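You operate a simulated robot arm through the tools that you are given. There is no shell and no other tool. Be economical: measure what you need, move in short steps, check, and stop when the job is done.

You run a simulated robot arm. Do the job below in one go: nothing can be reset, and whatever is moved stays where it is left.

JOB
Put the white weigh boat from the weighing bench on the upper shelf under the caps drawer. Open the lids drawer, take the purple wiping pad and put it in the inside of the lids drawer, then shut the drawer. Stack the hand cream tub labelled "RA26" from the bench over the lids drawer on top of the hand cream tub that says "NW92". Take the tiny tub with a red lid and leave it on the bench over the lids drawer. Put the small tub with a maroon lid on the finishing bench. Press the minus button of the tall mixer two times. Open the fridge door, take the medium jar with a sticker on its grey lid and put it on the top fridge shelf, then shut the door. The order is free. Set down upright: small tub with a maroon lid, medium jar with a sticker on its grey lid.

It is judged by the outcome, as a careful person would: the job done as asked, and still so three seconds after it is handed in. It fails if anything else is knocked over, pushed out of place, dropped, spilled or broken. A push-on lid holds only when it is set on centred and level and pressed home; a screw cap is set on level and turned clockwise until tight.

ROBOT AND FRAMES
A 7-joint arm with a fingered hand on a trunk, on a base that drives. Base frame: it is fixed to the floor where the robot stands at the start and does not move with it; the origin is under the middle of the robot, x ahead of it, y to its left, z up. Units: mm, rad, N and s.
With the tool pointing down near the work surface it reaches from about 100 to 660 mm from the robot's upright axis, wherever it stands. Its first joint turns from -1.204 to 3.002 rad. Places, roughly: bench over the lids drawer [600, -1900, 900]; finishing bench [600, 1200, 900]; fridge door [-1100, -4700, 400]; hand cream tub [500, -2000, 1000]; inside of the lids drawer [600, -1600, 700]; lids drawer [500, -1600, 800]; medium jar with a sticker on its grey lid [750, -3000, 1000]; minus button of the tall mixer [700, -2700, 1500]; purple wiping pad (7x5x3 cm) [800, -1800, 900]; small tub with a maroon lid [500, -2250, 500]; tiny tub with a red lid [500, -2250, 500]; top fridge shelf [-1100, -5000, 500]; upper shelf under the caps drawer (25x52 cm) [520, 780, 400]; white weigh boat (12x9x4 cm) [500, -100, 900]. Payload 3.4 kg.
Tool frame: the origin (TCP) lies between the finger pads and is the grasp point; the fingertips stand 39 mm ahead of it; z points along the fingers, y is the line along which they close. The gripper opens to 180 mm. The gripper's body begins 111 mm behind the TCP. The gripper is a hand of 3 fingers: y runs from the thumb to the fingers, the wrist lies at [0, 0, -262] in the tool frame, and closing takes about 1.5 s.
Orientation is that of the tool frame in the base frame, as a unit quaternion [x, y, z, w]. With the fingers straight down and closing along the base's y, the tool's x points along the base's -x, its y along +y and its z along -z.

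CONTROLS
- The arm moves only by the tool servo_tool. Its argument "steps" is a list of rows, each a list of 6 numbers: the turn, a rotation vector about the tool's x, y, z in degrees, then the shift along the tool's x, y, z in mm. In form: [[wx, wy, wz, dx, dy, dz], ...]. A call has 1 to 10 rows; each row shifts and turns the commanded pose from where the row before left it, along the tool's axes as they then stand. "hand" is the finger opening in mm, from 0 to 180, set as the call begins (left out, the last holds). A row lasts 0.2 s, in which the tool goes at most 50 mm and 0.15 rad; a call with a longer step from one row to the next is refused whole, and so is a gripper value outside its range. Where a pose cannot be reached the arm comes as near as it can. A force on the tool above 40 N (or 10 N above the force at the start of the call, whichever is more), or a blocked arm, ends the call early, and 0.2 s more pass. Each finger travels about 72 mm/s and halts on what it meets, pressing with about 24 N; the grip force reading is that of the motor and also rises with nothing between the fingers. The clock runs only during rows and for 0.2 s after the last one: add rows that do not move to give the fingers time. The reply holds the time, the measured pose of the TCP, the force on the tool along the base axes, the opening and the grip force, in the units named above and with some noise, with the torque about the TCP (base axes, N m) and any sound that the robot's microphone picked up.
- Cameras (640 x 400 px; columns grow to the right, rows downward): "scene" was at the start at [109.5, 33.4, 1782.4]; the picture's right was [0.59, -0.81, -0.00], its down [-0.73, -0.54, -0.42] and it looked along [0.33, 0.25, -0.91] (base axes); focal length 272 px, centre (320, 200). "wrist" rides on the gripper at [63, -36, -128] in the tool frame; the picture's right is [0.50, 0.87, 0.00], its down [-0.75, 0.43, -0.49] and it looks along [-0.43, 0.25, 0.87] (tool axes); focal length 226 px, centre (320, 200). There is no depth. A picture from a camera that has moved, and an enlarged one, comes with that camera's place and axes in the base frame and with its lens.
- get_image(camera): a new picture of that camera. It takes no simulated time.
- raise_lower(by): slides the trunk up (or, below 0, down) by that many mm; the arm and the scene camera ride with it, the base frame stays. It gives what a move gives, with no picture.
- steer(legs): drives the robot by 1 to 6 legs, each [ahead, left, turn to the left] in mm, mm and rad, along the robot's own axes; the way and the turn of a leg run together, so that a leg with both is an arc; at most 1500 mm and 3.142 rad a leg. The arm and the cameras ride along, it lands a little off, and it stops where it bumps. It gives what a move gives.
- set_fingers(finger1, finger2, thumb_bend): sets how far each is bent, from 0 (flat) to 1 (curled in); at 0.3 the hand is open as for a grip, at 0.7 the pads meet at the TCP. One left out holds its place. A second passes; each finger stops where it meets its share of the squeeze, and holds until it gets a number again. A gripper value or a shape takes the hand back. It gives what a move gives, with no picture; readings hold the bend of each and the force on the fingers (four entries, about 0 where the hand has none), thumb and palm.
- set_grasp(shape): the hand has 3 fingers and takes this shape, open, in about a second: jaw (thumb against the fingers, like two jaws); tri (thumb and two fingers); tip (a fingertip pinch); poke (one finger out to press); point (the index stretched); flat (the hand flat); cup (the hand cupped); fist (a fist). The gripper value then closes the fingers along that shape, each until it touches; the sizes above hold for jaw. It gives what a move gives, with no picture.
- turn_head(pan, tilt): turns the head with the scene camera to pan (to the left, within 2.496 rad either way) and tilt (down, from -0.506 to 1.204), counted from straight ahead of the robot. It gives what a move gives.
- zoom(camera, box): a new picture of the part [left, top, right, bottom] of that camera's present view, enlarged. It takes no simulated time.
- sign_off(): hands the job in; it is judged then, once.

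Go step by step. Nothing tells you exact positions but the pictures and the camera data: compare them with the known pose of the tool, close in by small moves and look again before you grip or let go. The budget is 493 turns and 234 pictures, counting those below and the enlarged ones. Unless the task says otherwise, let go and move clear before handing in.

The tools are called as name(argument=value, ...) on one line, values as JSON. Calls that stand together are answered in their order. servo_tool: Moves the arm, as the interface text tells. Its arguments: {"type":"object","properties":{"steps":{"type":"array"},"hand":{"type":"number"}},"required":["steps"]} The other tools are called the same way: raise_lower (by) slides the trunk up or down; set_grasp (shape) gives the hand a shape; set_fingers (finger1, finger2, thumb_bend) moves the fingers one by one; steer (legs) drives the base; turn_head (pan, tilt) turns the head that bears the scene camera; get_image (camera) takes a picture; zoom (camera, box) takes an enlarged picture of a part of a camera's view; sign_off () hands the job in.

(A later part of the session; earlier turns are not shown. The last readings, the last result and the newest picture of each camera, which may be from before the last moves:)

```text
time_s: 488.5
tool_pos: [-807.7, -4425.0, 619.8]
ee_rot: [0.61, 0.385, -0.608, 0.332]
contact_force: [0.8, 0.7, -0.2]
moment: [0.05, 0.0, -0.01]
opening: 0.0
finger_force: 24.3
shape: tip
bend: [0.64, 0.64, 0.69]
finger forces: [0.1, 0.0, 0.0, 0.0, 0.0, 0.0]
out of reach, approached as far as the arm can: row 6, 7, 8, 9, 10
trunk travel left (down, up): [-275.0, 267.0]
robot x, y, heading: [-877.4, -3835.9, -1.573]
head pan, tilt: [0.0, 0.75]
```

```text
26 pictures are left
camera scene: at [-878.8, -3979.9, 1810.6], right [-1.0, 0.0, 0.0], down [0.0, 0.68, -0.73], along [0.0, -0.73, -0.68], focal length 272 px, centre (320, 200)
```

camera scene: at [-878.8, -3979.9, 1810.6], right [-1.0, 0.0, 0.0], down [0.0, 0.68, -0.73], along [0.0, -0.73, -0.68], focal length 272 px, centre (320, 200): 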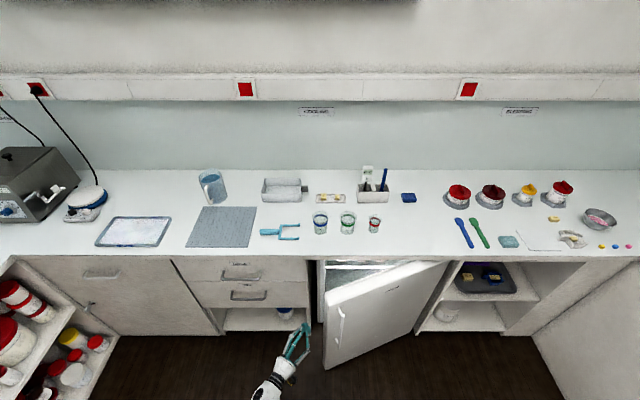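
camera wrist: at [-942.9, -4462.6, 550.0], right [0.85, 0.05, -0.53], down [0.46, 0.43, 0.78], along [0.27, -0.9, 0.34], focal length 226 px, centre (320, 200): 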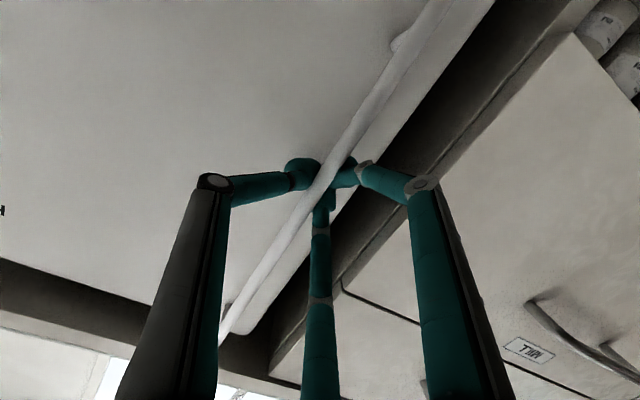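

steer(legs=[[0, 240, -0.4]])

get_image(camera="scene")

```text
time_s: 490.3
tool_pos: [-815.1, -4449.5, 618.8]
ee_rot: [0.677, 0.254, -0.659, 0.209]
contact_force: [0.3, 0.6, -0.1]
moment: [0.01, 0.0, 0.04]
opening: 0.3
finger_force: 23.4
shape: tip
bend: [0.64, 0.64, 0.69]
finger forces: [0.1, 0.0, 0.1, 0.0, 0.0, 0.0]
trunk travel left (down, up): [-275.0, 267.0]
robot x, y, heading: [-644.5, -3884.2, -1.971]
head pan, tilt: [0.0, 0.75]
```

```text
25 pictures are left
camera scene: at [-717.7, -4007.4, 1810.5], right [-0.92, 0.39, -0.01], down [0.27, 0.63, -0.73], along [-0.28, -0.68, -0.68], focal length 272 px, centre (320, 200)
```

scene: 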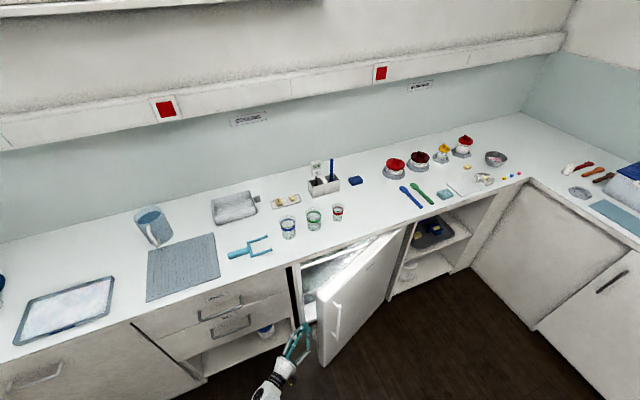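

steer(legs=[[118, 50, 0], [35, -83, 0]])

get_image(camera="scene")

```text
time_s: 492.3
tool_pos: [-877.8, -4591.1, 620.0]
ee_rot: [-0.666, -0.262, 0.668, -0.205]
contact_force: [-0.1, -0.6, -0.1]
moment: [0.05, -0.07, -0.11]
opening: 0.0
finger_force: 23.4
shape: tip
bend: [0.73, 0.73, 0.74]
finger forces: [0.0, 0.0, 0.0, 0.0, 0.0, 0.0]
trunk travel left (down, up): [-275.0, 267.0]
robot x, y, heading: [-731.3, -4018.3, -1.963]
head pan, tilt: [0.0, 0.75]
```

```text
24 pictures are left
camera scene: at [-748.5, -4163.0, 1810.1], right [-0.92, 0.38, 0.02], down [0.25, 0.64, -0.73], along [-0.29, -0.67, -0.68], focal length 272 px, centre (320, 200)
```

scene: 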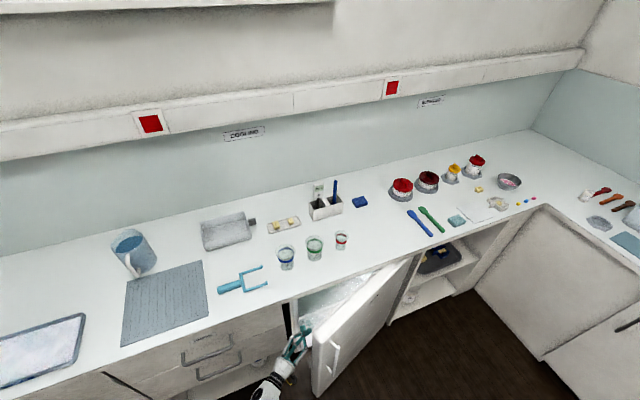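

The fingertips are behind the door edge. Pull back along the arc.

steer(legs=[[-130, -75, 0]])

get_image(camera="scene")

```text
time_s: 493.6
tool_pos: [-901.3, -4437.0, 622.3]
ee_rot: [0.669, 0.259, -0.664, 0.209]
contact_force: [-0.3, -0.4, 0.3]
moment: [-0.01, 0.01, 0.02]
opening: 0.2
finger_force: 24.3
shape: tip
bend: [0.73, 0.73, 0.75]
finger forces: [0.0, 0.0, 0.0, 0.0, 0.1, 0.0]
trunk travel left (down, up): [-275.0, 267.0]
robot x, y, heading: [-751.8, -3866.6, -1.964]
head pan, tilt: [0.0, 0.75]
```

```text
23 pictures are left
camera scene: at [-787.9, -4003.1, 1810.6], right [-0.92, 0.38, 0.01], down [0.26, 0.63, -0.73], along [-0.29, -0.67, -0.68], focal length 272 px, centre (320, 200)
```

scene: 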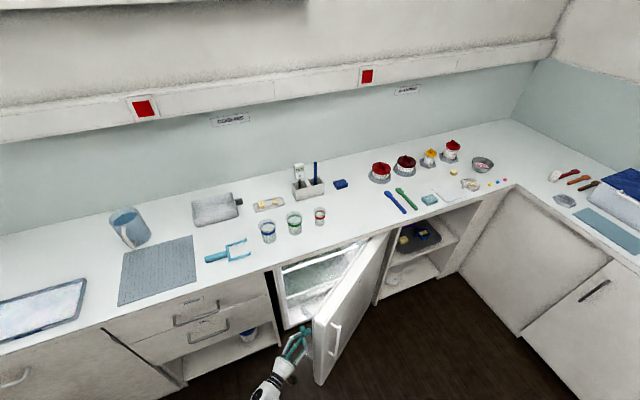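

steer(legs=[[-94, -138, 0], [-40, -150, 0]])

get_image(camera="scene")

```text
time_s: 496.1
tool_pos: [-1132.1, -4203.3, 623.0]
ee_rot: [0.673, 0.253, -0.662, 0.21]
contact_force: [-0.2, -0.3, -0.2]
moment: [-0.02, 0.0, 0.02]
opening: 0.1
finger_force: 23.4
shape: tip
bend: [0.73, 0.73, 0.75]
finger forces: [0.0, 0.0, 0.0, 0.0, 0.0, 0.1]
trunk travel left (down, up): [-275.0, 267.0]
robot x, y, heading: [-971.7, -3636.5, -1.968]
head pan, tilt: [0.0, 0.75]
```

```text
22 pictures are left
camera scene: at [-1021.7, -3768.0, 1810.6], right [-0.92, 0.39, 0.0], down [0.26, 0.63, -0.73], along [-0.28, -0.67, -0.68], focal length 272 px, centre (320, 200)
```

scene: 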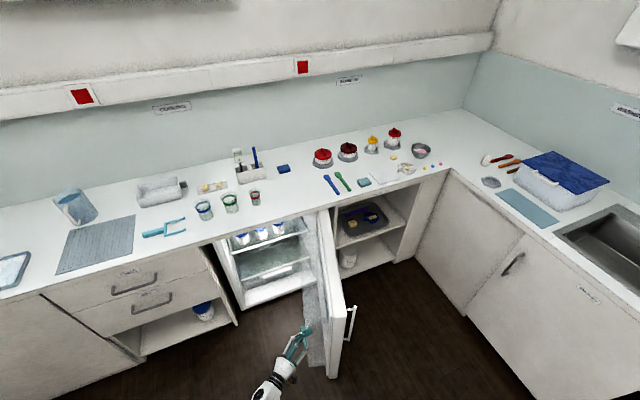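

The door is wide open. Let me measure the fridge interior.

zoom(camera="scene", box=[210, 200, 370, 320])

```text
3.33 times, centred on (290, 260) of scene
camera zoom: at [-1021.7, -3768.0, 1810.6], right [-0.92, 0.39, 0.0], down [0.26, 0.63, -0.73], along [-0.28, -0.67, -0.68], focal length 906 px, centre (420, 0)
```

zoom: 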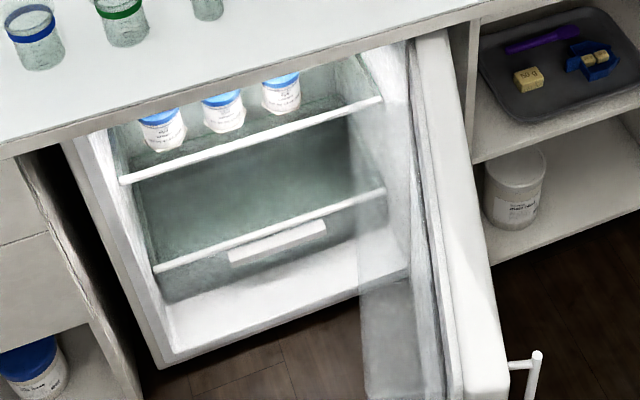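

Free space on the top shelf is at its right end, so the door must open a bit more. I push it further from inside.

steer(legs=[[78, -184, 0]])

steer(legs=[[10, -100, 0]])

get_image(camera="scene")

```text
time_s: 497.3
tool_pos: [-1209.5, -4208.2, 615.7]
ee_rot: [-0.664, -0.266, 0.671, -0.197]
contact_force: [6.7, -1.8, -7.6]
moment: [0.03, -0.14, -0.2]
opening: 0.1
finger_force: 23.7
shape: tip
bend: [0.74, 0.74, 0.74]
finger forces: [9.8, 0.0, 0.0, 0.1, 0.0, 0.0]
trunk travel left (down, up): [-275.0, 267.0]
robot x, y, heading: [-1074.9, -3637.2, -1.965]
head pan, tilt: [0.0, 0.75]
stopped in leg 1: the force on the tool passed its limit at 48 N (the readings are from after the stop); the commanded pose is now the measured one
```

```text
time_s: 498.5
tool_pos: [-1327.9, -4168.1, 617.9]
ee_rot: [0.671, 0.258, -0.664, 0.204]
contact_force: [3.5, 8.7, -1.8]
moment: [-0.17, 0.15, 0.35]
opening: 0.0
finger_force: 23.5
shape: tip
bend: [0.73, 0.74, 0.74]
finger forces: [0.0, 7.3, 0.0, 0.1, 0.0, 0.0]
trunk travel left (down, up): [-275.0, 267.0]
robot x, y, heading: [-1176.9, -3603.2, -1.966]
head pan, tilt: [0.0, 0.75]
```

```text
20 pictures are left
camera scene: at [-1219.7, -3741.5, 1810.6], right [-0.92, 0.39, 0.01], down [0.26, 0.63, -0.73], along [-0.29, -0.67, -0.68], focal length 272 px, centre (320, 200)
```

scene: 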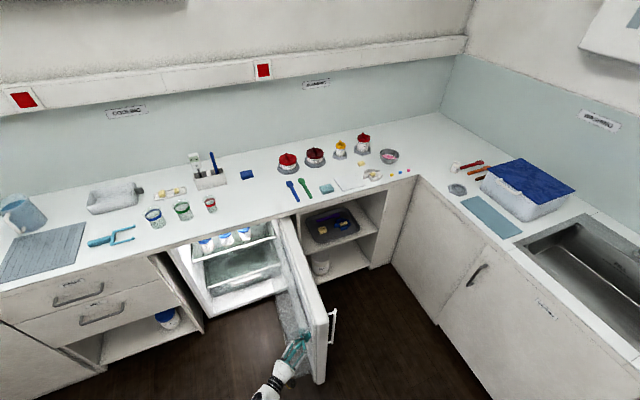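

steer(legs=[[0, -110, 0]])

steer(legs=[[-10, -70, 0]])

get_image(camera="scene")

```text
time_s: 499.7
tool_pos: [-1415.1, -4131.6, 617.6]
ee_rot: [-0.667, -0.26, 0.669, -0.2]
contact_force: [0.7, -0.4, 0.4]
moment: [0.01, 0.01, -0.15]
opening: 0.0
finger_force: 23.6
shape: tip
bend: [0.73, 0.74, 0.74]
finger forces: [0.0, 0.1, 0.0, 0.0, 0.0, 0.0]
trunk travel left (down, up): [-275.0, 267.0]
robot x, y, heading: [-1272.0, -3565.7, -1.963]
head pan, tilt: [0.0, 0.75]
```

```text
time_s: 500.7
tool_pos: [-1473.5, -4095.0, 620.6]
ee_rot: [0.669, 0.26, -0.666, 0.205]
contact_force: [0.6, -0.4, -0.8]
moment: [0.02, 0.02, -0.06]
opening: 0.1
finger_force: 24.3
shape: tip
bend: [0.73, 0.74, 0.74]
finger forces: [0.1, 0.0, 0.1, 0.0, 0.0, 0.1]
trunk travel left (down, up): [-275.0, 267.0]
robot x, y, heading: [-1332.2, -3535.6, -1.967]
head pan, tilt: [0.0, 0.75]
```

```text
19 pictures are left
camera scene: at [-1358.1, -3674.8, 1810.3], right [-0.92, 0.39, 0.02], down [0.25, 0.64, -0.73], along [-0.29, -0.67, -0.68], focal length 272 px, centre (320, 200)
```

scene: 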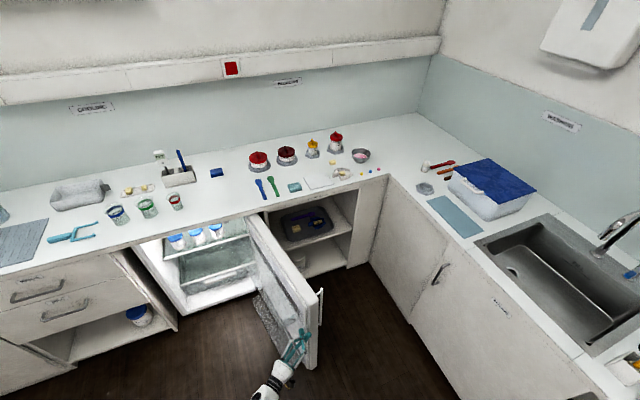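

The door is open past 90°, leaving the right end of the top shelf reachable. Now I fetch the jar: back off, turn to the bench and restore the grasp posture.

steer(legs=[[-180, 0, 0], [0, 0, 1.967]])

servo_tool(steps=[[-7.5, 0, 0, 0, 0, -20], [-7.5, 0, 0, 0, 0, -20], [-7.5, 0, 0, 0, 0, 0], [-7, 0, 0, 0, 0, 0], [0, 0, 0, -45, 0, 0], [0, 0, 0, -45, 0, 0], [0, 0, 0, -45, 0, 0], [0, 0, 0, -45, 0, 0], [0, 0, 0, -45, 0, 0], [0, 0, 0, 0, 0, 0]])

```text
time_s: 507.1
tool_pos: [-693.9, -3254.3, 622.5]
ee_rot: [0.14, 0.706, -0.174, 0.672]
contact_force: [0.0, -1.0, -0.5]
moment: [0.0, 0.02, 0.0]
opening: 0.1
finger_force: 24.1
shape: tip
bend: [0.73, 0.74, 0.74]
finger forces: [0.0, 0.1, 0.1, 0.0, 0.0, 0.0]
trunk travel left (down, up): [-275.0, 267.0]
robot x, y, heading: [-1258.3, -3366.5, 0.062]
head pan, tilt: [0.0, 0.75]
```

```text
time_s: 509.3
tool_pos: [-719.7, -3231.3, 851.3]
ee_rot: [-0.036, 0.726, 0.012, 0.686]
contact_force: [0.3, -0.6, -0.1]
moment: [-0.01, 0.03, 0.0]
opening: 0.2
finger_force: 23.7
shape: tip
bend: [0.73, 0.74, 0.74]
finger forces: [0.1, 0.0, 0.0, 0.1, 0.0, 0.0]
trunk travel left (down, up): [-275.0, 267.0]
robot x, y, heading: [-1264.2, -3365.1, 0.067]
head pan, tilt: [0.0, 0.75]
```

raise_lower(by=160)

servo_tool(steps=[[0, 0, 0, 0, 0, 40], [0, 0, 0, 0, -30, 40], [0, 7, 0, 0, -30, 30], [0, 7, 0, 0, -20, 0], [0, 7, 0, 0, 0, 0], [0, 7, 0, 0, 0, 0], [0, 5.6, 0, 0, 0, 0], [0, 0, 0, 0, 0, 0]])

set_fingers(finger1=0.67, finger2=0.67, thumb_bend=0.38)

steer(legs=[[0, 0, -0.065], [800, 330, 0]])

```text
time_s: 511.1
tool_pos: [-718.1, -3232.2, 1008.5]
ee_rot: [-0.036, 0.726, 0.012, 0.686]
contact_force: [0.3, -0.6, -0.5]
moment: [0.01, -0.02, 0.0]
opening: 0.0
finger_force: 23.7
shape: tip
bend: [0.73, 0.74, 0.74]
finger forces: [0.0, 0.0, 0.1, 0.1, 0.0, 0.0]
trunk travel left (down, up): [-435.0, 107.0]
robot x, y, heading: [-1266.4, -3365.2, 0.065]
head pan, tilt: [0.0, 0.75]
```

```text
time_s: 512.9
tool_pos: [-604.2, -3305.4, 1006.2]
ee_rot: [-0.037, 0.894, 0.001, 0.446]
contact_force: [0.1, 0.2, 0.4]
moment: [0.02, 0.03, -0.02]
opening: 0.0
finger_force: 23.7
shape: tip
bend: [0.73, 0.74, 0.74]
finger forces: [0.1, 0.0, 0.0, 0.0, 0.0, 0.1]
trunk travel left (down, up): [-435.0, 107.0]
robot x, y, heading: [-1261.0, -3363.4, 0.064]
head pan, tilt: [0.0, 0.75]
```

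```text
time_s: 513.9
tool_pos: [-602.9, -3303.3, 1005.2]
ee_rot: [-0.039, 0.894, 0.002, 0.447]
contact_force: [0.0, -0.1, -1.1]
moment: [-0.01, 0.02, -0.02]
opening: 70.0
finger_force: 0.1
shape: fingers
bend: [0.67, 0.67, 0.38]
finger forces: [0.0, 0.0, 0.0, 0.0, 0.1, 0.1]
trunk travel left (down, up): [-435.0, 107.0]
robot x, y, heading: [-1263.0, -3363.9, 0.064]
head pan, tilt: [0.0, 0.75]
```

```text
time_s: 518.9
tool_pos: [195.9, -3010.1, 1004.8]
ee_rot: [-0.015, 0.895, -0.01, 0.447]
contact_force: [0.8, -1.0, -0.1]
moment: [0.04, -0.01, 0.01]
opening: 69.7
finger_force: 0.0
shape: fingers
bend: [0.67, 0.67, 0.38]
finger forces: [0.0, 0.1, 0.1, 0.0, 0.0, 0.0]
trunk travel left (down, up): [-435.0, 107.0]
robot x, y, heading: [-464.3, -3035.7, 0.011]
head pan, tilt: [0.0, 0.75]
```

steer(legs=[[120, 36, -0.008]])

servo_tool(steps=[[0, 0, 0, 22, 0, 16.5], [0, 0, 0, 22, 0, 16.5], [0, 0, 0, 0, 0, 0], [0, 0, 0, 0, 0, 0], [0, 0, 0, 0, 0, 0]])

get_image(camera="wrist")

```text
time_s: 520.2
tool_pos: [315.2, -2988.2, 1005.6]
ee_rot: [-0.009, 0.895, -0.01, 0.446]
contact_force: [0.4, -0.4, 0.5]
moment: [0.07, -0.01, 0.09]
opening: 69.9
finger_force: 0.0
shape: fingers
bend: [0.67, 0.67, 0.38]
finger forces: [0.1, 0.0, 0.0, 0.1, 0.0, 0.0]
trunk travel left (down, up): [-435.0, 107.0]
robot x, y, heading: [-345.5, -3001.5, -0.001]
head pan, tilt: [0.0, 0.75]
```

```text
time_s: 521.4
tool_pos: [312.0, -2978.4, 952.2]
ee_rot: [-0.012, 0.894, -0.014, 0.447]
contact_force: [-0.4, -0.3, 0.1]
moment: [0.01, 0.02, -0.02]
opening: 70.1
finger_force: 0.2
shape: fingers
bend: [0.67, 0.67, 0.38]
finger forces: [0.0, 0.0, 0.0, 0.1, 0.0, 0.0]
trunk travel left (down, up): [-435.0, 107.0]
robot x, y, heading: [-346.7, -3001.8, -0.0]
head pan, tilt: [0.0, 0.75]
```

```text
18 pictures are left
camera wrist: at [171.6, -3014.7, 980.0], right [-0.31, 0.85, -0.43], down [0.05, 0.47, 0.88], along [0.95, 0.25, -0.19], focal length 226 px, centre (320, 200)
```

wrist: 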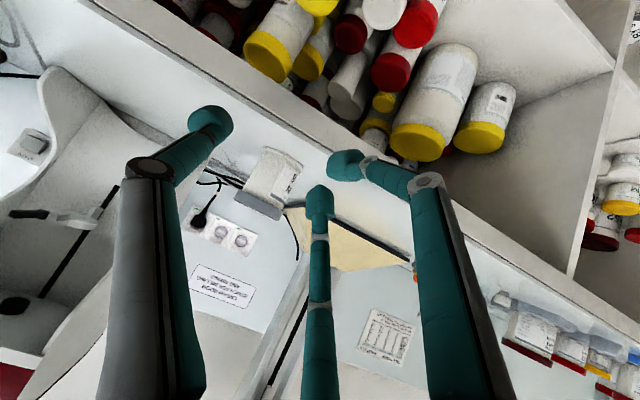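

servo_tool(steps=[[0, 0, 0, -23, 3, 32.5], [0, 0, 0, -23, 0, 32.5], [0, 0, 0, -23.5, 0, 32.5], [0, 0, 0, 0, 0, 0], [0, 0, 0, 0, 0, 0]])

zoom(camera="wrist", box=[180, 60, 440, 260])

```text
time_s: 522.6
tool_pos: [430.3, -2980.3, 948.6]
ee_rot: [-0.011, 0.894, -0.013, 0.447]
contact_force: [-0.2, 0.6, 0.1]
moment: [0.02, 0.02, 0.02]
opening: 70.1
finger_force: 0.6
shape: fingers
bend: [0.67, 0.67, 0.38]
finger forces: [0.1, 0.0, 0.1, 0.0, 0.0, 0.0]
trunk travel left (down, up): [-435.0, 107.0]
robot x, y, heading: [-345.2, -3004.9, 0.0]
head pan, tilt: [0.0, 0.75]
```

```text
2.00 times, centred on (310, 160) of wrist
camera zoom: at [291.0, -3016.6, 975.9], right [-0.31, 0.85, -0.43], down [0.06, 0.46, 0.88], along [0.95, 0.25, -0.19], focal length 452 px, centre (340, 280)
```

zoom: 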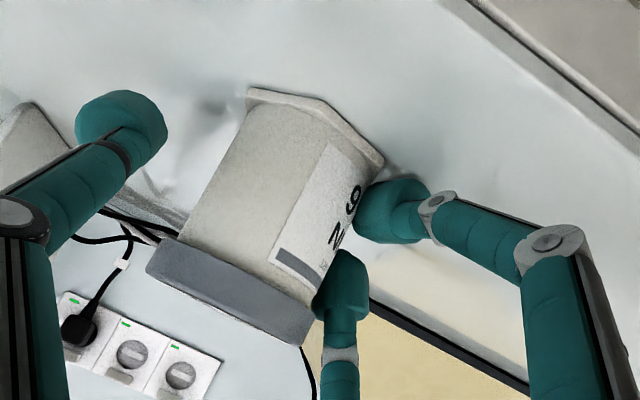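

set_fingers(thumb_bend=0.85)

servo_tool(steps=[[0, 0, 0, -8, 0, -6], [0, 0, 0, -20, 0, -15], [0, 0, 0, -28, 0, -21], [0, 0, 0, 0, 0, 0]])

zoom(camera="wrist", box=[180, 60, 440, 260])

```text
time_s: 523.6
tool_pos: [431.9, -2977.9, 949.4]
ee_rot: [-0.011, 0.894, -0.013, 0.447]
contact_force: [0.7, -0.1, 1.4]
moment: [-0.01, -0.01, -0.02]
opening: 44.6
finger_force: 13.0
shape: fingers
bend: [0.65, 0.65, 0.57]
finger forces: [7.5, 5.3, 0.1, 0.0, 13.7, 0.1]
trunk travel left (down, up): [-435.0, 107.0]
robot x, y, heading: [-345.0, -3003.2, 0.002]
head pan, tilt: [0.0, 0.75]
```

```text
time_s: 524.6
tool_pos: [433.6, -2976.0, 1015.1]
ee_rot: [-0.011, 0.894, -0.013, 0.447]
contact_force: [-0.9, -0.6, -1.2]
moment: [0.03, 0.01, -0.02]
opening: 44.4
finger_force: 12.6
shape: fingers
bend: [0.64, 0.65, 0.57]
finger forces: [7.2, 5.6, 0.1, 0.0, 12.9, 0.1]
trunk travel left (down, up): [-435.0, 107.0]
robot x, y, heading: [-345.0, -3001.9, 0.001]
head pan, tilt: [0.0, 0.75]
```

```text
2.00 times, centred on (310, 160) of wrist
camera zoom: at [292.4, -3012.8, 1043.4], right [-0.31, 0.85, -0.43], down [0.06, 0.47, 0.88], along [0.95, 0.25, -0.19], focal length 452 px, centre (340, 280)
```

zoom: 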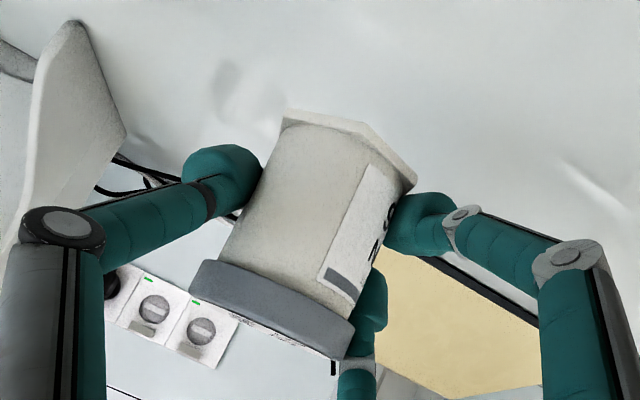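

Jar is held level. I back off, lower the trunk, shift the arm rightwards, and drive to the fridge.

steer(legs=[[-500, 0, 0]])

raise_lower(by=-160)

servo_tool(steps=[[0, 0, 0, 0, -42, 0], [0, 0, 0, 0, -42, 0], [0, 0, 0, 0, -42, 0], [0, 0, 0, 29, 0, 21], [0, 0, 0, 29, 0, 21], [0, 0, 0, 29, 0, 21], [0, 0, 0, 29, 0, 21], [0, 0, 0, 0, 0, 0]])

steer(legs=[[0, 0, -1.571], [350, -330, 0]])

```text
time_s: 527.5
tool_pos: [-60.9, -2968.1, 1015.8]
ee_rot: [-0.018, 0.894, -0.01, 0.448]
contact_force: [-1.1, 0.0, -0.5]
moment: [0.02, 0.05, 0.0]
opening: 44.2
finger_force: 13.2
shape: fingers
bend: [0.64, 0.65, 0.57]
finger forces: [7.2, 5.5, 0.0, 0.1, 13.0, 0.1]
trunk travel left (down, up): [-435.0, 107.0]
robot x, y, heading: [-836.1, -3003.9, 0.019]
head pan, tilt: [0.0, 0.75]
```

```text
time_s: 529.3
tool_pos: [-62.1, -2967.5, 858.6]
ee_rot: [-0.018, 0.893, -0.01, 0.449]
contact_force: [0.8, -0.9, -0.9]
moment: [0.02, 0.03, -0.03]
opening: 44.1
finger_force: 12.9
shape: fingers
bend: [0.64, 0.65, 0.57]
finger forces: [7.2, 5.7, 0.0, 0.1, 13.0, 0.1]
trunk travel left (down, up): [-275.0, 267.0]
robot x, y, heading: [-836.8, -3006.8, 0.016]
head pan, tilt: [0.0, 0.75]
```

```text
time_s: 531.1
tool_pos: [-61.7, -3099.9, 717.4]
ee_rot: [-0.018, 0.894, -0.009, 0.448]
contact_force: [-0.2, 0.3, -0.7]
moment: [0.03, 0.01, 0.01]
opening: 44.8
finger_force: 13.3
shape: fingers
bend: [0.64, 0.64, 0.57]
finger forces: [6.9, 5.6, 0.0, 0.0, 12.8, 0.0]
trunk travel left (down, up): [-275.0, 267.0]
robot x, y, heading: [-837.1, -3006.8, 0.02]
head pan, tilt: [0.0, 0.75]
```

```text
time_s: 537.7
tool_pos: [-1227.2, -4139.1, 717.3]
ee_rot: [0.614, 0.65, -0.323, 0.311]
contact_force: [1.2, -0.2, -1.2]
moment: [0.03, -0.03, -0.01]
opening: 44.1
finger_force: 12.5
shape: fingers
bend: [0.64, 0.64, 0.57]
finger forces: [6.8, 5.6, 0.0, 0.0, 12.4, 0.0]
trunk travel left (down, up): [-275.0, 267.0]
robot x, y, heading: [-1152.1, -3358.7, -1.542]
head pan, tilt: [0.0, 0.75]
```

steer(legs=[[0, -25, -0.029], [230, 0, 0]])

get_image(camera="wrist")

get_image(camera="scene")

```text
time_s: 539.9
tool_pos: [-1289.4, -4364.0, 716.6]
ee_rot: [0.626, 0.638, -0.326, 0.309]
contact_force: [-0.9, 0.0, -1.2]
moment: [-0.01, -0.08, 0.04]
opening: 44.1
finger_force: 12.9
shape: fingers
bend: [0.64, 0.64, 0.58]
finger forces: [7.0, 5.7, 0.0, 0.1, 13.1, 0.0]
trunk travel left (down, up): [-275.0, 267.0]
robot x, y, heading: [-1177.5, -3589.8, -1.57]
head pan, tilt: [0.0, 0.75]
```

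```text
15 pictures are left
camera wrist: at [-1326.6, -4223.8, 743.9], right [0.85, 0.3, -0.42], down [0.46, -0.05, 0.89], along [0.25, -0.95, -0.18], focal length 226 px, centre (320, 200)
```

wrist: 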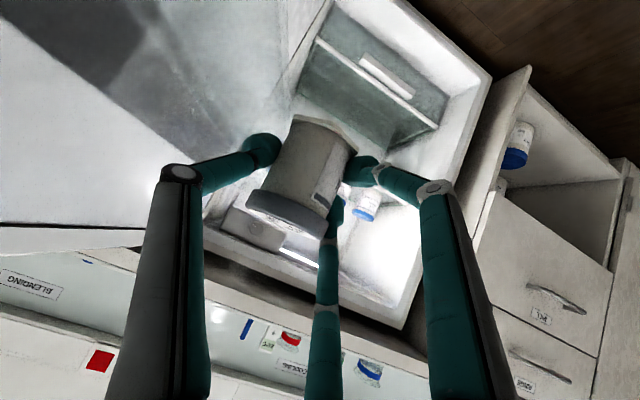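

```text
14 pictures are left
camera scene: at [-1199.6, -3735.1, 1810.2], right [-1.0, 0.0, -0.01], down [0.01, 0.68, -0.73], along [0.01, -0.73, -0.68], focal length 272 px, centre (320, 200)
```

scene: 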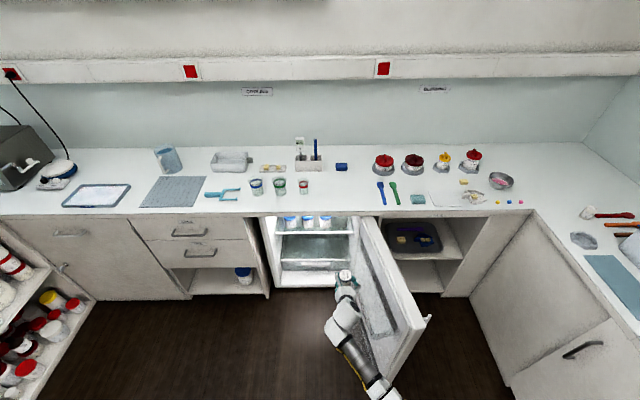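

zoom(camera="wrist", box=[220, 90, 460, 290])

zoom(camera="scene", box=[260, 205, 370, 295])

```text
2.00 times, centred on (340, 190) of wrist
camera zoom: at [-1326.6, -4223.8, 743.9], right [0.85, 0.3, -0.42], down [0.46, -0.05, 0.89], along [0.25, -0.95, -0.18], focal length 452 px, centre (280, 220)
```

zoom: 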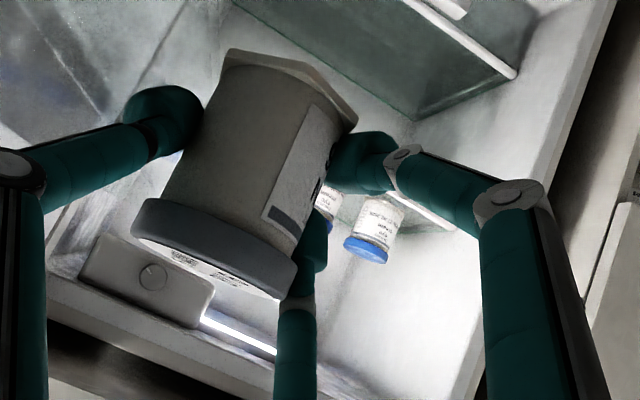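

```text
4.44 times, centred on (315, 250) of scene
camera zoom: at [-1199.6, -3735.1, 1810.2], right [-1.0, 0.0, -0.01], down [0.01, 0.68, -0.73], along [0.01, -0.73, -0.68], focal length 1208 px, centre (342, -22)
```

zoom: 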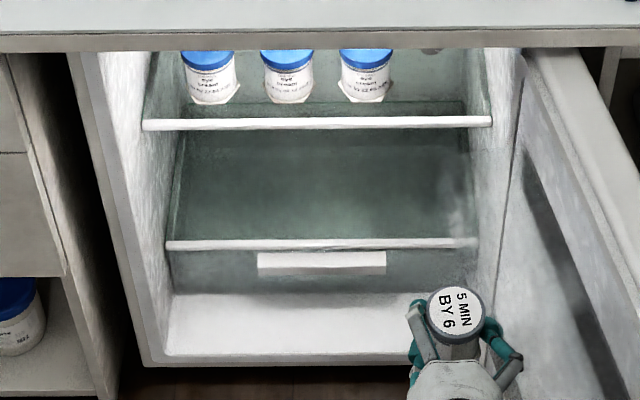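

The top shelf is at z≈513 (front edge y≈-4828) and its right end is free. I lower the hand and shift base left/arm right for clearance to the door.

servo_tool(steps=[[0, 0, 0, 28, 0, 21], [0, 0, 0, 28, 0, 21], [0, 0, 0, 26, 0, 20], [0, 0, 0, 0, 0, 0]])

steer(legs=[[0, 90, 0]])

servo_tool(steps=[[0, 0, 0, 0, -34, 0], [0, 0, 0, 0, -34, 0], [0, 0, 0, 0, -33, 0], [0, 0, 0, 0, 0, 0], [0, 0, 0, 0, 0, 0], [0, 0, 0, 0, 0, 0]])

steer(legs=[[330, 0, 0]])

get_image(camera="scene")

```text
time_s: 540.9
tool_pos: [-1281.9, -4361.9, 616.9]
ee_rot: [0.623, 0.639, -0.332, 0.306]
contact_force: [0.6, 0.3, -0.8]
moment: [0.0, 0.03, 0.0]
opening: 44.0
finger_force: 13.1
shape: fingers
bend: [0.64, 0.64, 0.58]
finger forces: [7.2, 5.9, 0.1, 0.1, 13.1, 0.0]
trunk travel left (down, up): [-275.0, 267.0]
robot x, y, heading: [-1171.6, -3590.3, -1.571]
head pan, tilt: [0.0, 0.75]
```

```text
time_s: 542.0
tool_pos: [-1229.8, -4362.2, 611.1]
ee_rot: [0.629, 0.635, -0.321, 0.314]
contact_force: [-1.3, 0.5, -1.1]
moment: [-0.02, -0.1, 0.13]
opening: 44.0
finger_force: 13.1
shape: fingers
bend: [0.64, 0.64, 0.58]
finger forces: [7.2, 5.7, 0.0, 0.0, 13.3, 0.1]
trunk travel left (down, up): [-275.0, 267.0]
robot x, y, heading: [-1096.9, -3592.5, -1.57]
head pan, tilt: [0.0, 0.75]
```

```text
time_s: 543.4
tool_pos: [-1321.3, -4361.6, 617.3]
ee_rot: [0.625, 0.637, -0.331, 0.305]
contact_force: [-0.6, -0.4, -1.2]
moment: [0.02, -0.04, 0.07]
opening: 44.1
finger_force: 12.7
shape: fingers
bend: [0.64, 0.64, 0.57]
finger forces: [6.9, 5.7, 0.0, 0.0, 12.9, 0.0]
trunk travel left (down, up): [-275.0, 267.0]
robot x, y, heading: [-1100.0, -3593.7, -1.571]
head pan, tilt: [0.0, 0.75]
```

```text
time_s: 544.7
tool_pos: [-1298.5, -4474.3, 617.9]
ee_rot: [0.621, 0.642, -0.326, 0.311]
contact_force: [2.5, 0.8, -1.9]
moment: [-0.05, 0.01, -0.09]
opening: 44.1
finger_force: 14.1
shape: fingers
bend: [0.64, 0.64, 0.57]
finger forces: [7.1, 5.9, 0.0, 0.1, 15.2, 0.0]
trunk travel left (down, up): [-275.0, 267.0]
robot x, y, heading: [-1098.4, -3707.4, -1.579]
head pan, tilt: [0.0, 0.75]
stopped in leg 1: the force on the tool passed its limit at 56 N (the readings are from after the stop); the commanded pose is now the measured one
```

```text
11 pictures are left
camera scene: at [-1099.2, -3854.0, 1810.2], right [-1.0, 0.0, 0.0], down [0.0, 0.69, -0.73], along [0.0, -0.73, -0.69], focal length 272 px, centre (320, 200)
```

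scene: 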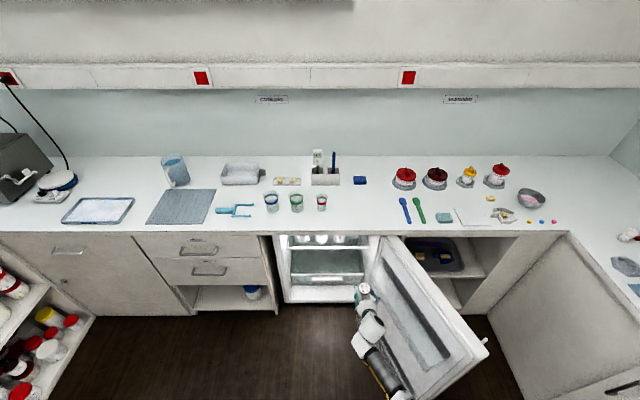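

The thumb side brushed the door's inner rack. I'll instead enter obliquely from the left: back off, move left, yaw the base ~25° right and approach along that line.

steer(legs=[[-200, 0, 0], [0, 480, 0]])

servo_tool(steps=[[0, 0, 0, 0, 34, 0], [0, 0, 0, 0, 34, 0], [0, 0, 0, 0, 34, 0], [0, 0, 0, 0, 0, 0], [0, 0, 0, 0, 0, 0], [0, 0, 0, 0, 0, 0]])

steer(legs=[[0, 0, -0.44]])

servo_tool(steps=[[0, 0, 0, 0, 0, 0], [0, 0, 0, 0, 0, 0], [0, 0, 0, 0, 0, 0], [0, 0, 0, 0, 0, 0], [0, 0, 0, 0, 0, 0]])

```text
time_s: 548.7
tool_pos: [-844.1, -4272.1, 617.1]
ee_rot: [0.627, 0.636, -0.327, 0.309]
contact_force: [-0.5, -0.3, -0.8]
moment: [0.01, -0.02, 0.02]
opening: 44.1
finger_force: 13.3
shape: fingers
bend: [0.64, 0.64, 0.57]
finger forces: [6.9, 5.8, 0.0, 0.0, 12.7, 0.1]
trunk travel left (down, up): [-275.0, 267.0]
robot x, y, heading: [-627.9, -3510.6, -1.589]
head pan, tilt: [0.0, 0.75]
```

```text
time_s: 550.1
tool_pos: [-738.3, -4271.8, 616.5]
ee_rot: [0.625, 0.636, -0.331, 0.308]
contact_force: [0.5, 0.2, -0.8]
moment: [0.05, 0.0, -0.02]
opening: 43.9
finger_force: 12.5
shape: fingers
bend: [0.64, 0.64, 0.57]
finger forces: [6.9, 5.7, 0.0, 0.0, 12.7, 0.0]
trunk travel left (down, up): [-275.0, 267.0]
robot x, y, heading: [-624.7, -3511.0, -1.589]
head pan, tilt: [0.0, 0.75]
```

```text
time_s: 551.9
tool_pos: [-1060.9, -4144.5, 617.4]
ee_rot: [0.753, 0.478, -0.392, 0.223]
contact_force: [0.0, -0.7, -1.6]
moment: [0.02, 0.0, 0.01]
opening: 44.0
finger_force: 12.4
shape: fingers
bend: [0.64, 0.64, 0.57]
finger forces: [6.9, 5.8, 0.0, 0.0, 12.6, 0.0]
trunk travel left (down, up): [-275.0, 267.0]
robot x, y, heading: [-626.8, -3510.7, -2.047]
head pan, tilt: [0.0, 0.75]
```

```text
time_s: 553.0
tool_pos: [-1060.5, -4144.0, 618.2]
ee_rot: [0.753, 0.478, -0.394, 0.223]
contact_force: [-0.1, 0.2, -0.1]
moment: [0.04, 0.01, -0.02]
opening: 43.8
finger_force: 12.3
shape: fingers
bend: [0.64, 0.64, 0.57]
finger forces: [6.9, 5.8, 0.1, 0.0, 12.6, 0.0]
trunk travel left (down, up): [-275.0, 267.0]
robot x, y, heading: [-622.3, -3511.2, -2.048]
head pan, tilt: [0.0, 0.75]
```

steer(legs=[[0, 142, 0], [400, 0, 0]])

servo_tool(steps=[[0, 0, 0, 0, 0, 0], [0, 0, 0, 0, 0, 0], [0, 0, 0, 0, 0, 0], [0, 0, 0, 0, 0, 0], [0, 0, 0, 0, 0, 0], [0, 0, 0, 0, 0, 0]])

get_image(camera="wrist")

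```text
time_s: 556.5
tool_pos: [-1120.2, -4558.9, 618.1]
ee_rot: [0.754, 0.476, -0.393, 0.223]
contact_force: [-0.7, 0.8, -1.3]
moment: [0.0, -0.03, 0.01]
opening: 43.9
finger_force: 12.4
shape: fingers
bend: [0.64, 0.64, 0.57]
finger forces: [6.9, 5.6, 0.1, 0.0, 12.7, 0.2]
trunk travel left (down, up): [-275.0, 267.0]
robot x, y, heading: [-683.4, -3931.9, -2.047]
head pan, tilt: [0.0, 0.75]
```

```text
time_s: 557.9
tool_pos: [-1115.0, -4559.9, 620.6]
ee_rot: [0.753, 0.477, -0.395, 0.223]
contact_force: [-0.5, 0.4, -1.0]
moment: [0.02, -0.04, -0.04]
opening: 43.6
finger_force: 12.9
shape: fingers
bend: [0.64, 0.64, 0.57]
finger forces: [6.9, 5.5, 0.0, 0.0, 12.6, 0.0]
trunk travel left (down, up): [-275.0, 267.0]
robot x, y, heading: [-679.3, -3929.6, -2.048]
head pan, tilt: [0.0, 0.75]
```

```text
10 pictures are left
camera wrist: at [-1084.9, -4418.8, 646.0], right [0.89, -0.11, -0.44], down [0.4, -0.25, 0.88], along [-0.21, -0.96, -0.18], focal length 226 px, centre (320, 200)
```

wrist: 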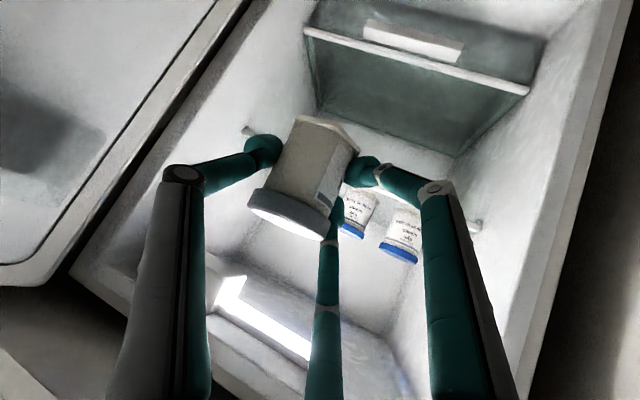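

steer(legs=[[240, -5, 0]])

servo_tool(steps=[[0, 0, 0, 0, 0, 0], [0, 0, 0, 0, 0, 0], [0, 0, 0, 0, 0, 0], [0, 0, 0, 0, 0, 0], [0, 0, 0, 0, 0, 0]])

get_image(camera="wrist")

```text
time_s: 559.7
tool_pos: [-1236.0, -4769.3, 619.7]
ee_rot: [0.754, 0.475, -0.395, 0.223]
contact_force: [-0.1, 0.6, -1.2]
moment: [-0.01, -0.02, 0.0]
opening: 44.1
finger_force: 12.4
shape: fingers
bend: [0.64, 0.64, 0.57]
finger forces: [6.9, 5.6, 0.0, 0.0, 12.6, 0.0]
trunk travel left (down, up): [-275.0, 267.0]
robot x, y, heading: [-801.2, -4142.9, -2.051]
head pan, tilt: [0.0, 0.75]
```

```text
time_s: 560.9
tool_pos: [-1235.0, -4769.4, 621.1]
ee_rot: [0.754, 0.476, -0.396, 0.222]
contact_force: [-0.1, 0.0, -0.8]
moment: [0.03, -0.01, 0.0]
opening: 43.9
finger_force: 12.5
shape: fingers
bend: [0.64, 0.64, 0.57]
finger forces: [6.8, 5.7, 0.0, 0.1, 12.6, 0.0]
trunk travel left (down, up): [-275.0, 267.0]
robot x, y, heading: [-798.2, -4139.9, -2.052]
head pan, tilt: [0.0, 0.75]
```

```text
9 pictures are left
camera wrist: at [-1203.8, -4628.0, 646.8], right [0.89, -0.12, -0.44], down [0.4, -0.25, 0.88], along [-0.22, -0.96, -0.18], focal length 226 px, centre (320, 200)
```

wrist: 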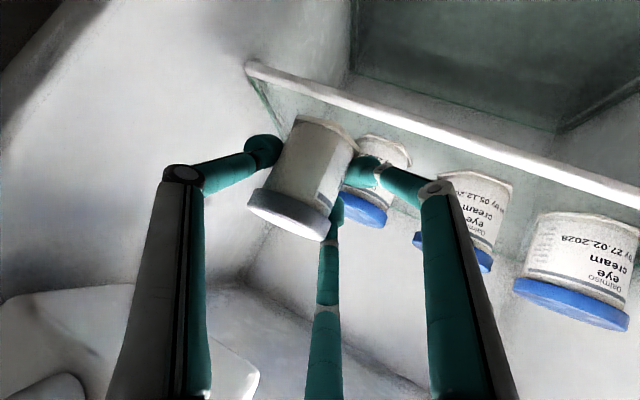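

steer(legs=[[108, -4, 0]])

servo_tool(steps=[[0, 0, 0, 0, 0, 0], [0, 0, 0, 0, 0, 0], [0, 0, 0, 0, 0, 0], [0, 0, 0, 0, 0, 0], [0, 0, 0, 0, 0, 0]])

get_image(camera="wrist")

```text
time_s: 562.1
tool_pos: [-1276.3, -4848.5, 622.8]
ee_rot: [0.752, 0.475, -0.4, 0.22]
contact_force: [-0.4, -0.1, -1.8]
moment: [0.06, -0.01, 0.02]
opening: 43.9
finger_force: 12.4
shape: fingers
bend: [0.64, 0.64, 0.57]
finger forces: [7.0, 5.7, 0.0, 0.1, 12.7, 0.0]
trunk travel left (down, up): [-275.0, 267.0]
robot x, y, heading: [-844.5, -4226.6, -2.05]
head pan, tilt: [0.0, 0.75]
stopped in leg 1: the force on the tool passed its limit at 182 N (the readings are from after the stop); the commanded pose is now the measured one
```

```text
time_s: 563.3
tool_pos: [-1276.8, -4848.1, 623.2]
ee_rot: [0.752, 0.476, -0.398, 0.221]
contact_force: [0.4, 0.2, -1.0]
moment: [0.03, 0.0, 0.02]
opening: 44.0
finger_force: 12.7
shape: fingers
bend: [0.64, 0.64, 0.57]
finger forces: [7.0, 5.7, 0.0, 0.0, 12.8, 0.0]
trunk travel left (down, up): [-275.0, 267.0]
robot x, y, heading: [-846.0, -4226.8, -2.05]
head pan, tilt: [0.0, 0.75]
```

```text
8 pictures are left
camera wrist: at [-1246.0, -4707.3, 648.4], right [0.89, -0.12, -0.45], down [0.41, -0.25, 0.88], along [-0.22, -0.96, -0.18], focal length 226 px, centre (320, 200)
```

wrist: 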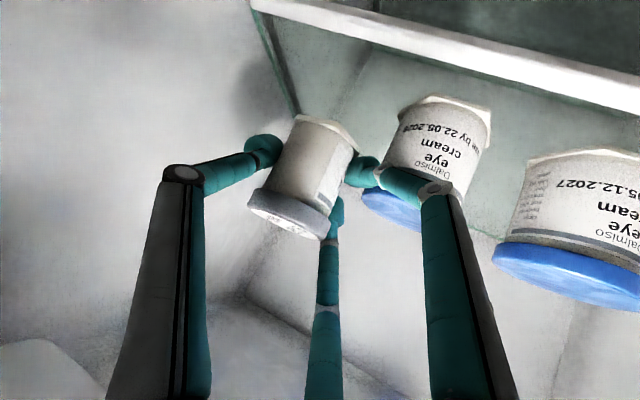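

servo_tool(steps=[[0, 0, 0, 0, -12, 0], [0, 0, 0, 16, 0, 12], [0, 0, 0, 16, 0, 12], [0, 0, 0, 0, 0, 0], [0, 0, 0, 0, 0, 0]])

servo_tool(steps=[[0, 0, 0, -5, 0, 7], [0, 0, 0, -5, 0, 7], [0, 0, 0, -4, 0, 5], [0, 0, 0, 0, 0, 0]])

get_image(camera="wrist")

```text
time_s: 564.5
tool_pos: [-1288.9, -4841.9, 582.1]
ee_rot: [0.752, 0.476, -0.398, 0.221]
contact_force: [0.7, 0.5, -0.9]
moment: [0.03, -0.02, 0.01]
opening: 43.8
finger_force: 12.7
shape: fingers
bend: [0.64, 0.64, 0.57]
finger forces: [6.9, 5.6, 0.0, 0.0, 12.7, 0.0]
trunk travel left (down, up): [-275.0, 267.0]
robot x, y, heading: [-846.2, -4226.7, -2.056]
head pan, tilt: [0.0, 0.75]
```

```text
time_s: 565.5
tool_pos: [-1299.8, -4861.2, 583.6]
ee_rot: [0.752, 0.476, -0.399, 0.221]
contact_force: [-0.5, -0.1, -0.5]
moment: [0.02, -0.01, 0.01]
opening: 44.1
finger_force: 12.7
shape: fingers
bend: [0.64, 0.64, 0.57]
finger forces: [6.9, 5.7, 0.0, 0.0, 12.6, 0.0]
trunk travel left (down, up): [-275.0, 267.0]
robot x, y, heading: [-843.1, -4222.4, -2.049]
head pan, tilt: [0.0, 0.75]
```

```text
7 pictures are left
camera wrist: at [-1268.2, -4721.2, 609.3], right [0.89, -0.12, -0.45], down [0.41, -0.25, 0.88], along [-0.22, -0.96, -0.18], focal length 226 px, centre (320, 200)
```

wrist: 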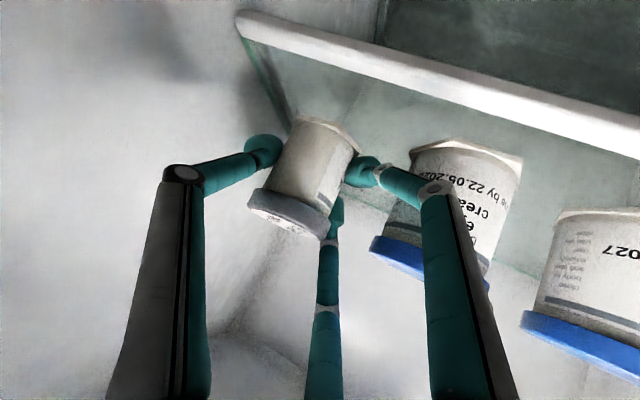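

servo_tool(steps=[[0, 0, 0, 8, 0, 6], [0, 0, 0, 5, 0, 3.6], [0, 0, 0, 0, 0, 0]])

servo_tool(steps=[[0, 0, 0, 2.4, 0, 1.8], [0, 0, 0, 0, 0, 0]])

servo_tool(steps=[[0, 0, 0, 2.4, 0, 1.8], [0, 0, 0, 0, 0, 0]])

servo_tool(steps=[[0, 0, 0, 2.4, 0, 1.8], [0, 0, 0, 0, 0, 0]])

```text
time_s: 566.3
tool_pos: [-1300.0, -4861.4, 566.9]
ee_rot: [0.752, 0.476, -0.399, 0.221]
contact_force: [-0.5, 0.1, -1.7]
moment: [0.04, -0.05, 0.02]
opening: 44.1
finger_force: 13.3
shape: fingers
bend: [0.64, 0.64, 0.57]
finger forces: [6.9, 5.7, 0.0, 0.1, 12.6, 0.0]
trunk travel left (down, up): [-275.0, 267.0]
robot x, y, heading: [-846.3, -4224.2, -2.05]
head pan, tilt: [0.0, 0.75]
```

```text
time_s: 566.9
tool_pos: [-1300.7, -4862.3, 564.5]
ee_rot: [0.752, 0.475, -0.399, 0.221]
contact_force: [0.4, 0.3, -1.0]
moment: [0.02, -0.01, -0.03]
opening: 43.9
finger_force: 12.5
shape: fingers
bend: [0.64, 0.64, 0.57]
finger forces: [6.9, 5.6, 0.0, 0.1, 12.7, 0.0]
trunk travel left (down, up): [-275.0, 267.0]
robot x, y, heading: [-845.3, -4225.3, -2.052]
head pan, tilt: [0.0, 0.75]
```

```text
time_s: 567.5
tool_pos: [-1300.4, -4863.0, 561.8]
ee_rot: [0.752, 0.476, -0.398, 0.221]
contact_force: [-0.2, -0.4, 0.2]
moment: [0.02, 0.02, 0.0]
opening: 43.9
finger_force: 12.5
shape: fingers
bend: [0.64, 0.64, 0.57]
finger forces: [7.0, 5.7, 0.0, 0.0, 12.8, 0.1]
trunk travel left (down, up): [-275.0, 267.0]
robot x, y, heading: [-846.4, -4225.1, -2.054]
head pan, tilt: [0.0, 0.75]
```

```text
time_s: 568.1
tool_pos: [-1299.7, -4863.7, 561.0]
ee_rot: [0.752, 0.476, -0.399, 0.221]
contact_force: [-1.4, -0.1, 2.8]
moment: [0.04, 0.07, 0.01]
opening: 43.9
finger_force: 13.6
shape: fingers
bend: [0.65, 0.64, 0.57]
finger forces: [7.8, 5.6, 0.0, 0.0, 13.7, 0.0]
trunk travel left (down, up): [-275.0, 267.0]
robot x, y, heading: [-842.3, -4225.1, -2.053]
head pan, tilt: [0.0, 0.75]
```

On the shelf. I open only the thumb a little, ease the fingers off, and retreat straight back.

set_fingers(thumb_bend=0.49)

servo_tool(steps=[[0, 0, 0, 0, 5, 0], [0, 0, 0, 0, 0, 0], [0, 0, 0, 6, 0, -8], [0, 0, 0, 12, 0, -16], [0, 0, 0, 17, 0, -24], [0, 0, 0, 17, 0, -24], [0, 0, 0, 0, 0, 0]])

get_image(camera="wrist")

```text
time_s: 569.1
tool_pos: [-1300.3, -4862.8, 558.3]
ee_rot: [0.752, 0.477, -0.399, 0.222]
contact_force: [-0.4, 0.9, -0.2]
moment: [-0.01, -0.06, -0.01]
opening: 48.3
finger_force: 0.7
shape: fingers
bend: [0.67, 0.67, 0.49]
finger forces: [0.9, 0.1, 0.0, 0.0, 0.9, 0.0]
trunk travel left (down, up): [-275.0, 267.0]
robot x, y, heading: [-845.7, -4220.6, -2.051]
head pan, tilt: [0.0, 0.75]
```

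```text
time_s: 570.7
tool_pos: [-1254.7, -4785.3, 559.6]
ee_rot: [0.752, 0.476, -0.399, 0.222]
contact_force: [0.4, 0.1, -0.5]
moment: [0.03, 0.0, -0.01]
opening: 46.2
finger_force: 0.1
shape: fingers
bend: [0.67, 0.67, 0.49]
finger forces: [0.1, 0.0, 0.0, 0.0, 0.0, 0.1]
trunk travel left (down, up): [-275.0, 267.0]
robot x, y, heading: [-846.0, -4227.7, -2.048]
head pan, tilt: [0.0, 0.75]
```

```text
6 pictures are left
camera wrist: at [-1223.5, -4644.6, 585.2], right [0.89, -0.12, -0.45], down [0.41, -0.25, 0.88], along [-0.22, -0.96, -0.18], focal length 226 px, centre (320, 200)
```

wrist: 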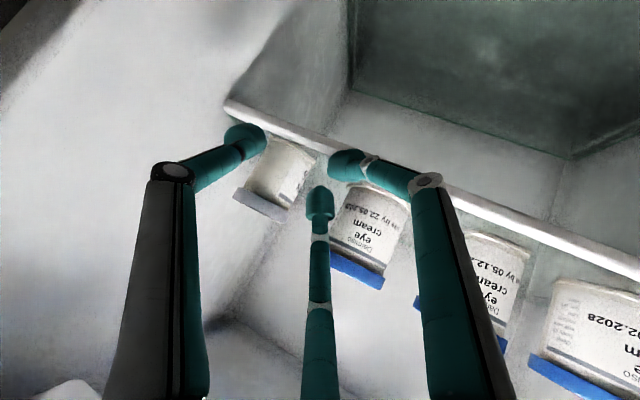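

The jar stands upright on the top shelf. I retreat fully, then come around to close the door.

servo_tool(steps=[[0, 0, 0, -13, 0, -9], [0, 0, 0, 0, 0, 0]])

steer(legs=[[-420, 0, 0], [-380, 0, 0.48]])

servo_tool(steps=[[0, -7, 0, 0, 0, -10], [0, -7, 0, 0, 0, -10], [0, -7, 0, 0, 0, 0], [0, -7, 0, 0, 0, 0], [0, -5, 0, 0, 0, 0], [0, 0, 0, 0, 0, 0]], hand=0)

steer(legs=[[0, 0, 0.0]])

```text
time_s: 571.3
tool_pos: [-1253.0, -4785.9, 575.9]
ee_rot: [0.752, 0.476, -0.399, 0.22]
contact_force: [0.5, 0.7, 0.0]
moment: [0.01, 0.01, -0.05]
opening: 46.0
finger_force: 0.0
shape: fingers
bend: [0.67, 0.67, 0.49]
finger forces: [0.0, 0.0, 0.0, 0.0, 0.0, 0.1]
trunk travel left (down, up): [-275.0, 267.0]
robot x, y, heading: [-846.3, -4226.0, -2.049]
head pan, tilt: [0.0, 0.75]
```

```text
time_s: 575.8
tool_pos: [-670.8, -4183.6, 577.1]
ee_rot: [0.617, 0.641, -0.334, 0.309]
contact_force: [0.0, -0.1, 0.5]
moment: [-0.01, 0.02, -0.01]
opening: 46.2
finger_force: 0.0
shape: fingers
bend: [0.67, 0.67, 0.49]
finger forces: [0.0, 0.0, 0.0, 0.1, 0.0, 0.0]
trunk travel left (down, up): [-275.0, 267.0]
robot x, y, heading: [-568.0, -3502.5, -1.579]
head pan, tilt: [0.0, 0.75]
```

```text
time_s: 577.2
tool_pos: [-669.4, -4166.9, 589.2]
ee_rot: [0.495, 0.527, -0.497, 0.479]
contact_force: [0.5, -0.2, -0.7]
moment: [0.02, 0.02, 0.01]
opening: 0.0
finger_force: 13.8
shape: tip
bend: [0.64, 0.64, 0.66]
finger forces: [0.0, 0.0, 0.0, 0.0, 0.0, 0.1]
trunk travel left (down, up): [-275.0, 267.0]
robot x, y, heading: [-566.0, -3496.7, -1.574]
head pan, tilt: [0.0, 0.75]
```

```text
time_s: 577.9
tool_pos: [-669.4, -4167.7, 588.3]
ee_rot: [0.496, 0.527, -0.497, 0.479]
contact_force: [-0.8, -1.0, -0.3]
moment: [-0.06, 0.02, 0.01]
opening: 0.2
finger_force: 23.8
shape: tip
bend: [0.65, 0.65, 0.67]
finger forces: [0.0, 0.0, 0.0, 0.0, 0.1, 0.0]
trunk travel left (down, up): [-275.0, 267.0]
robot x, y, heading: [-568.1, -3500.1, -1.572]
head pan, tilt: [0.0, 0.75]
```

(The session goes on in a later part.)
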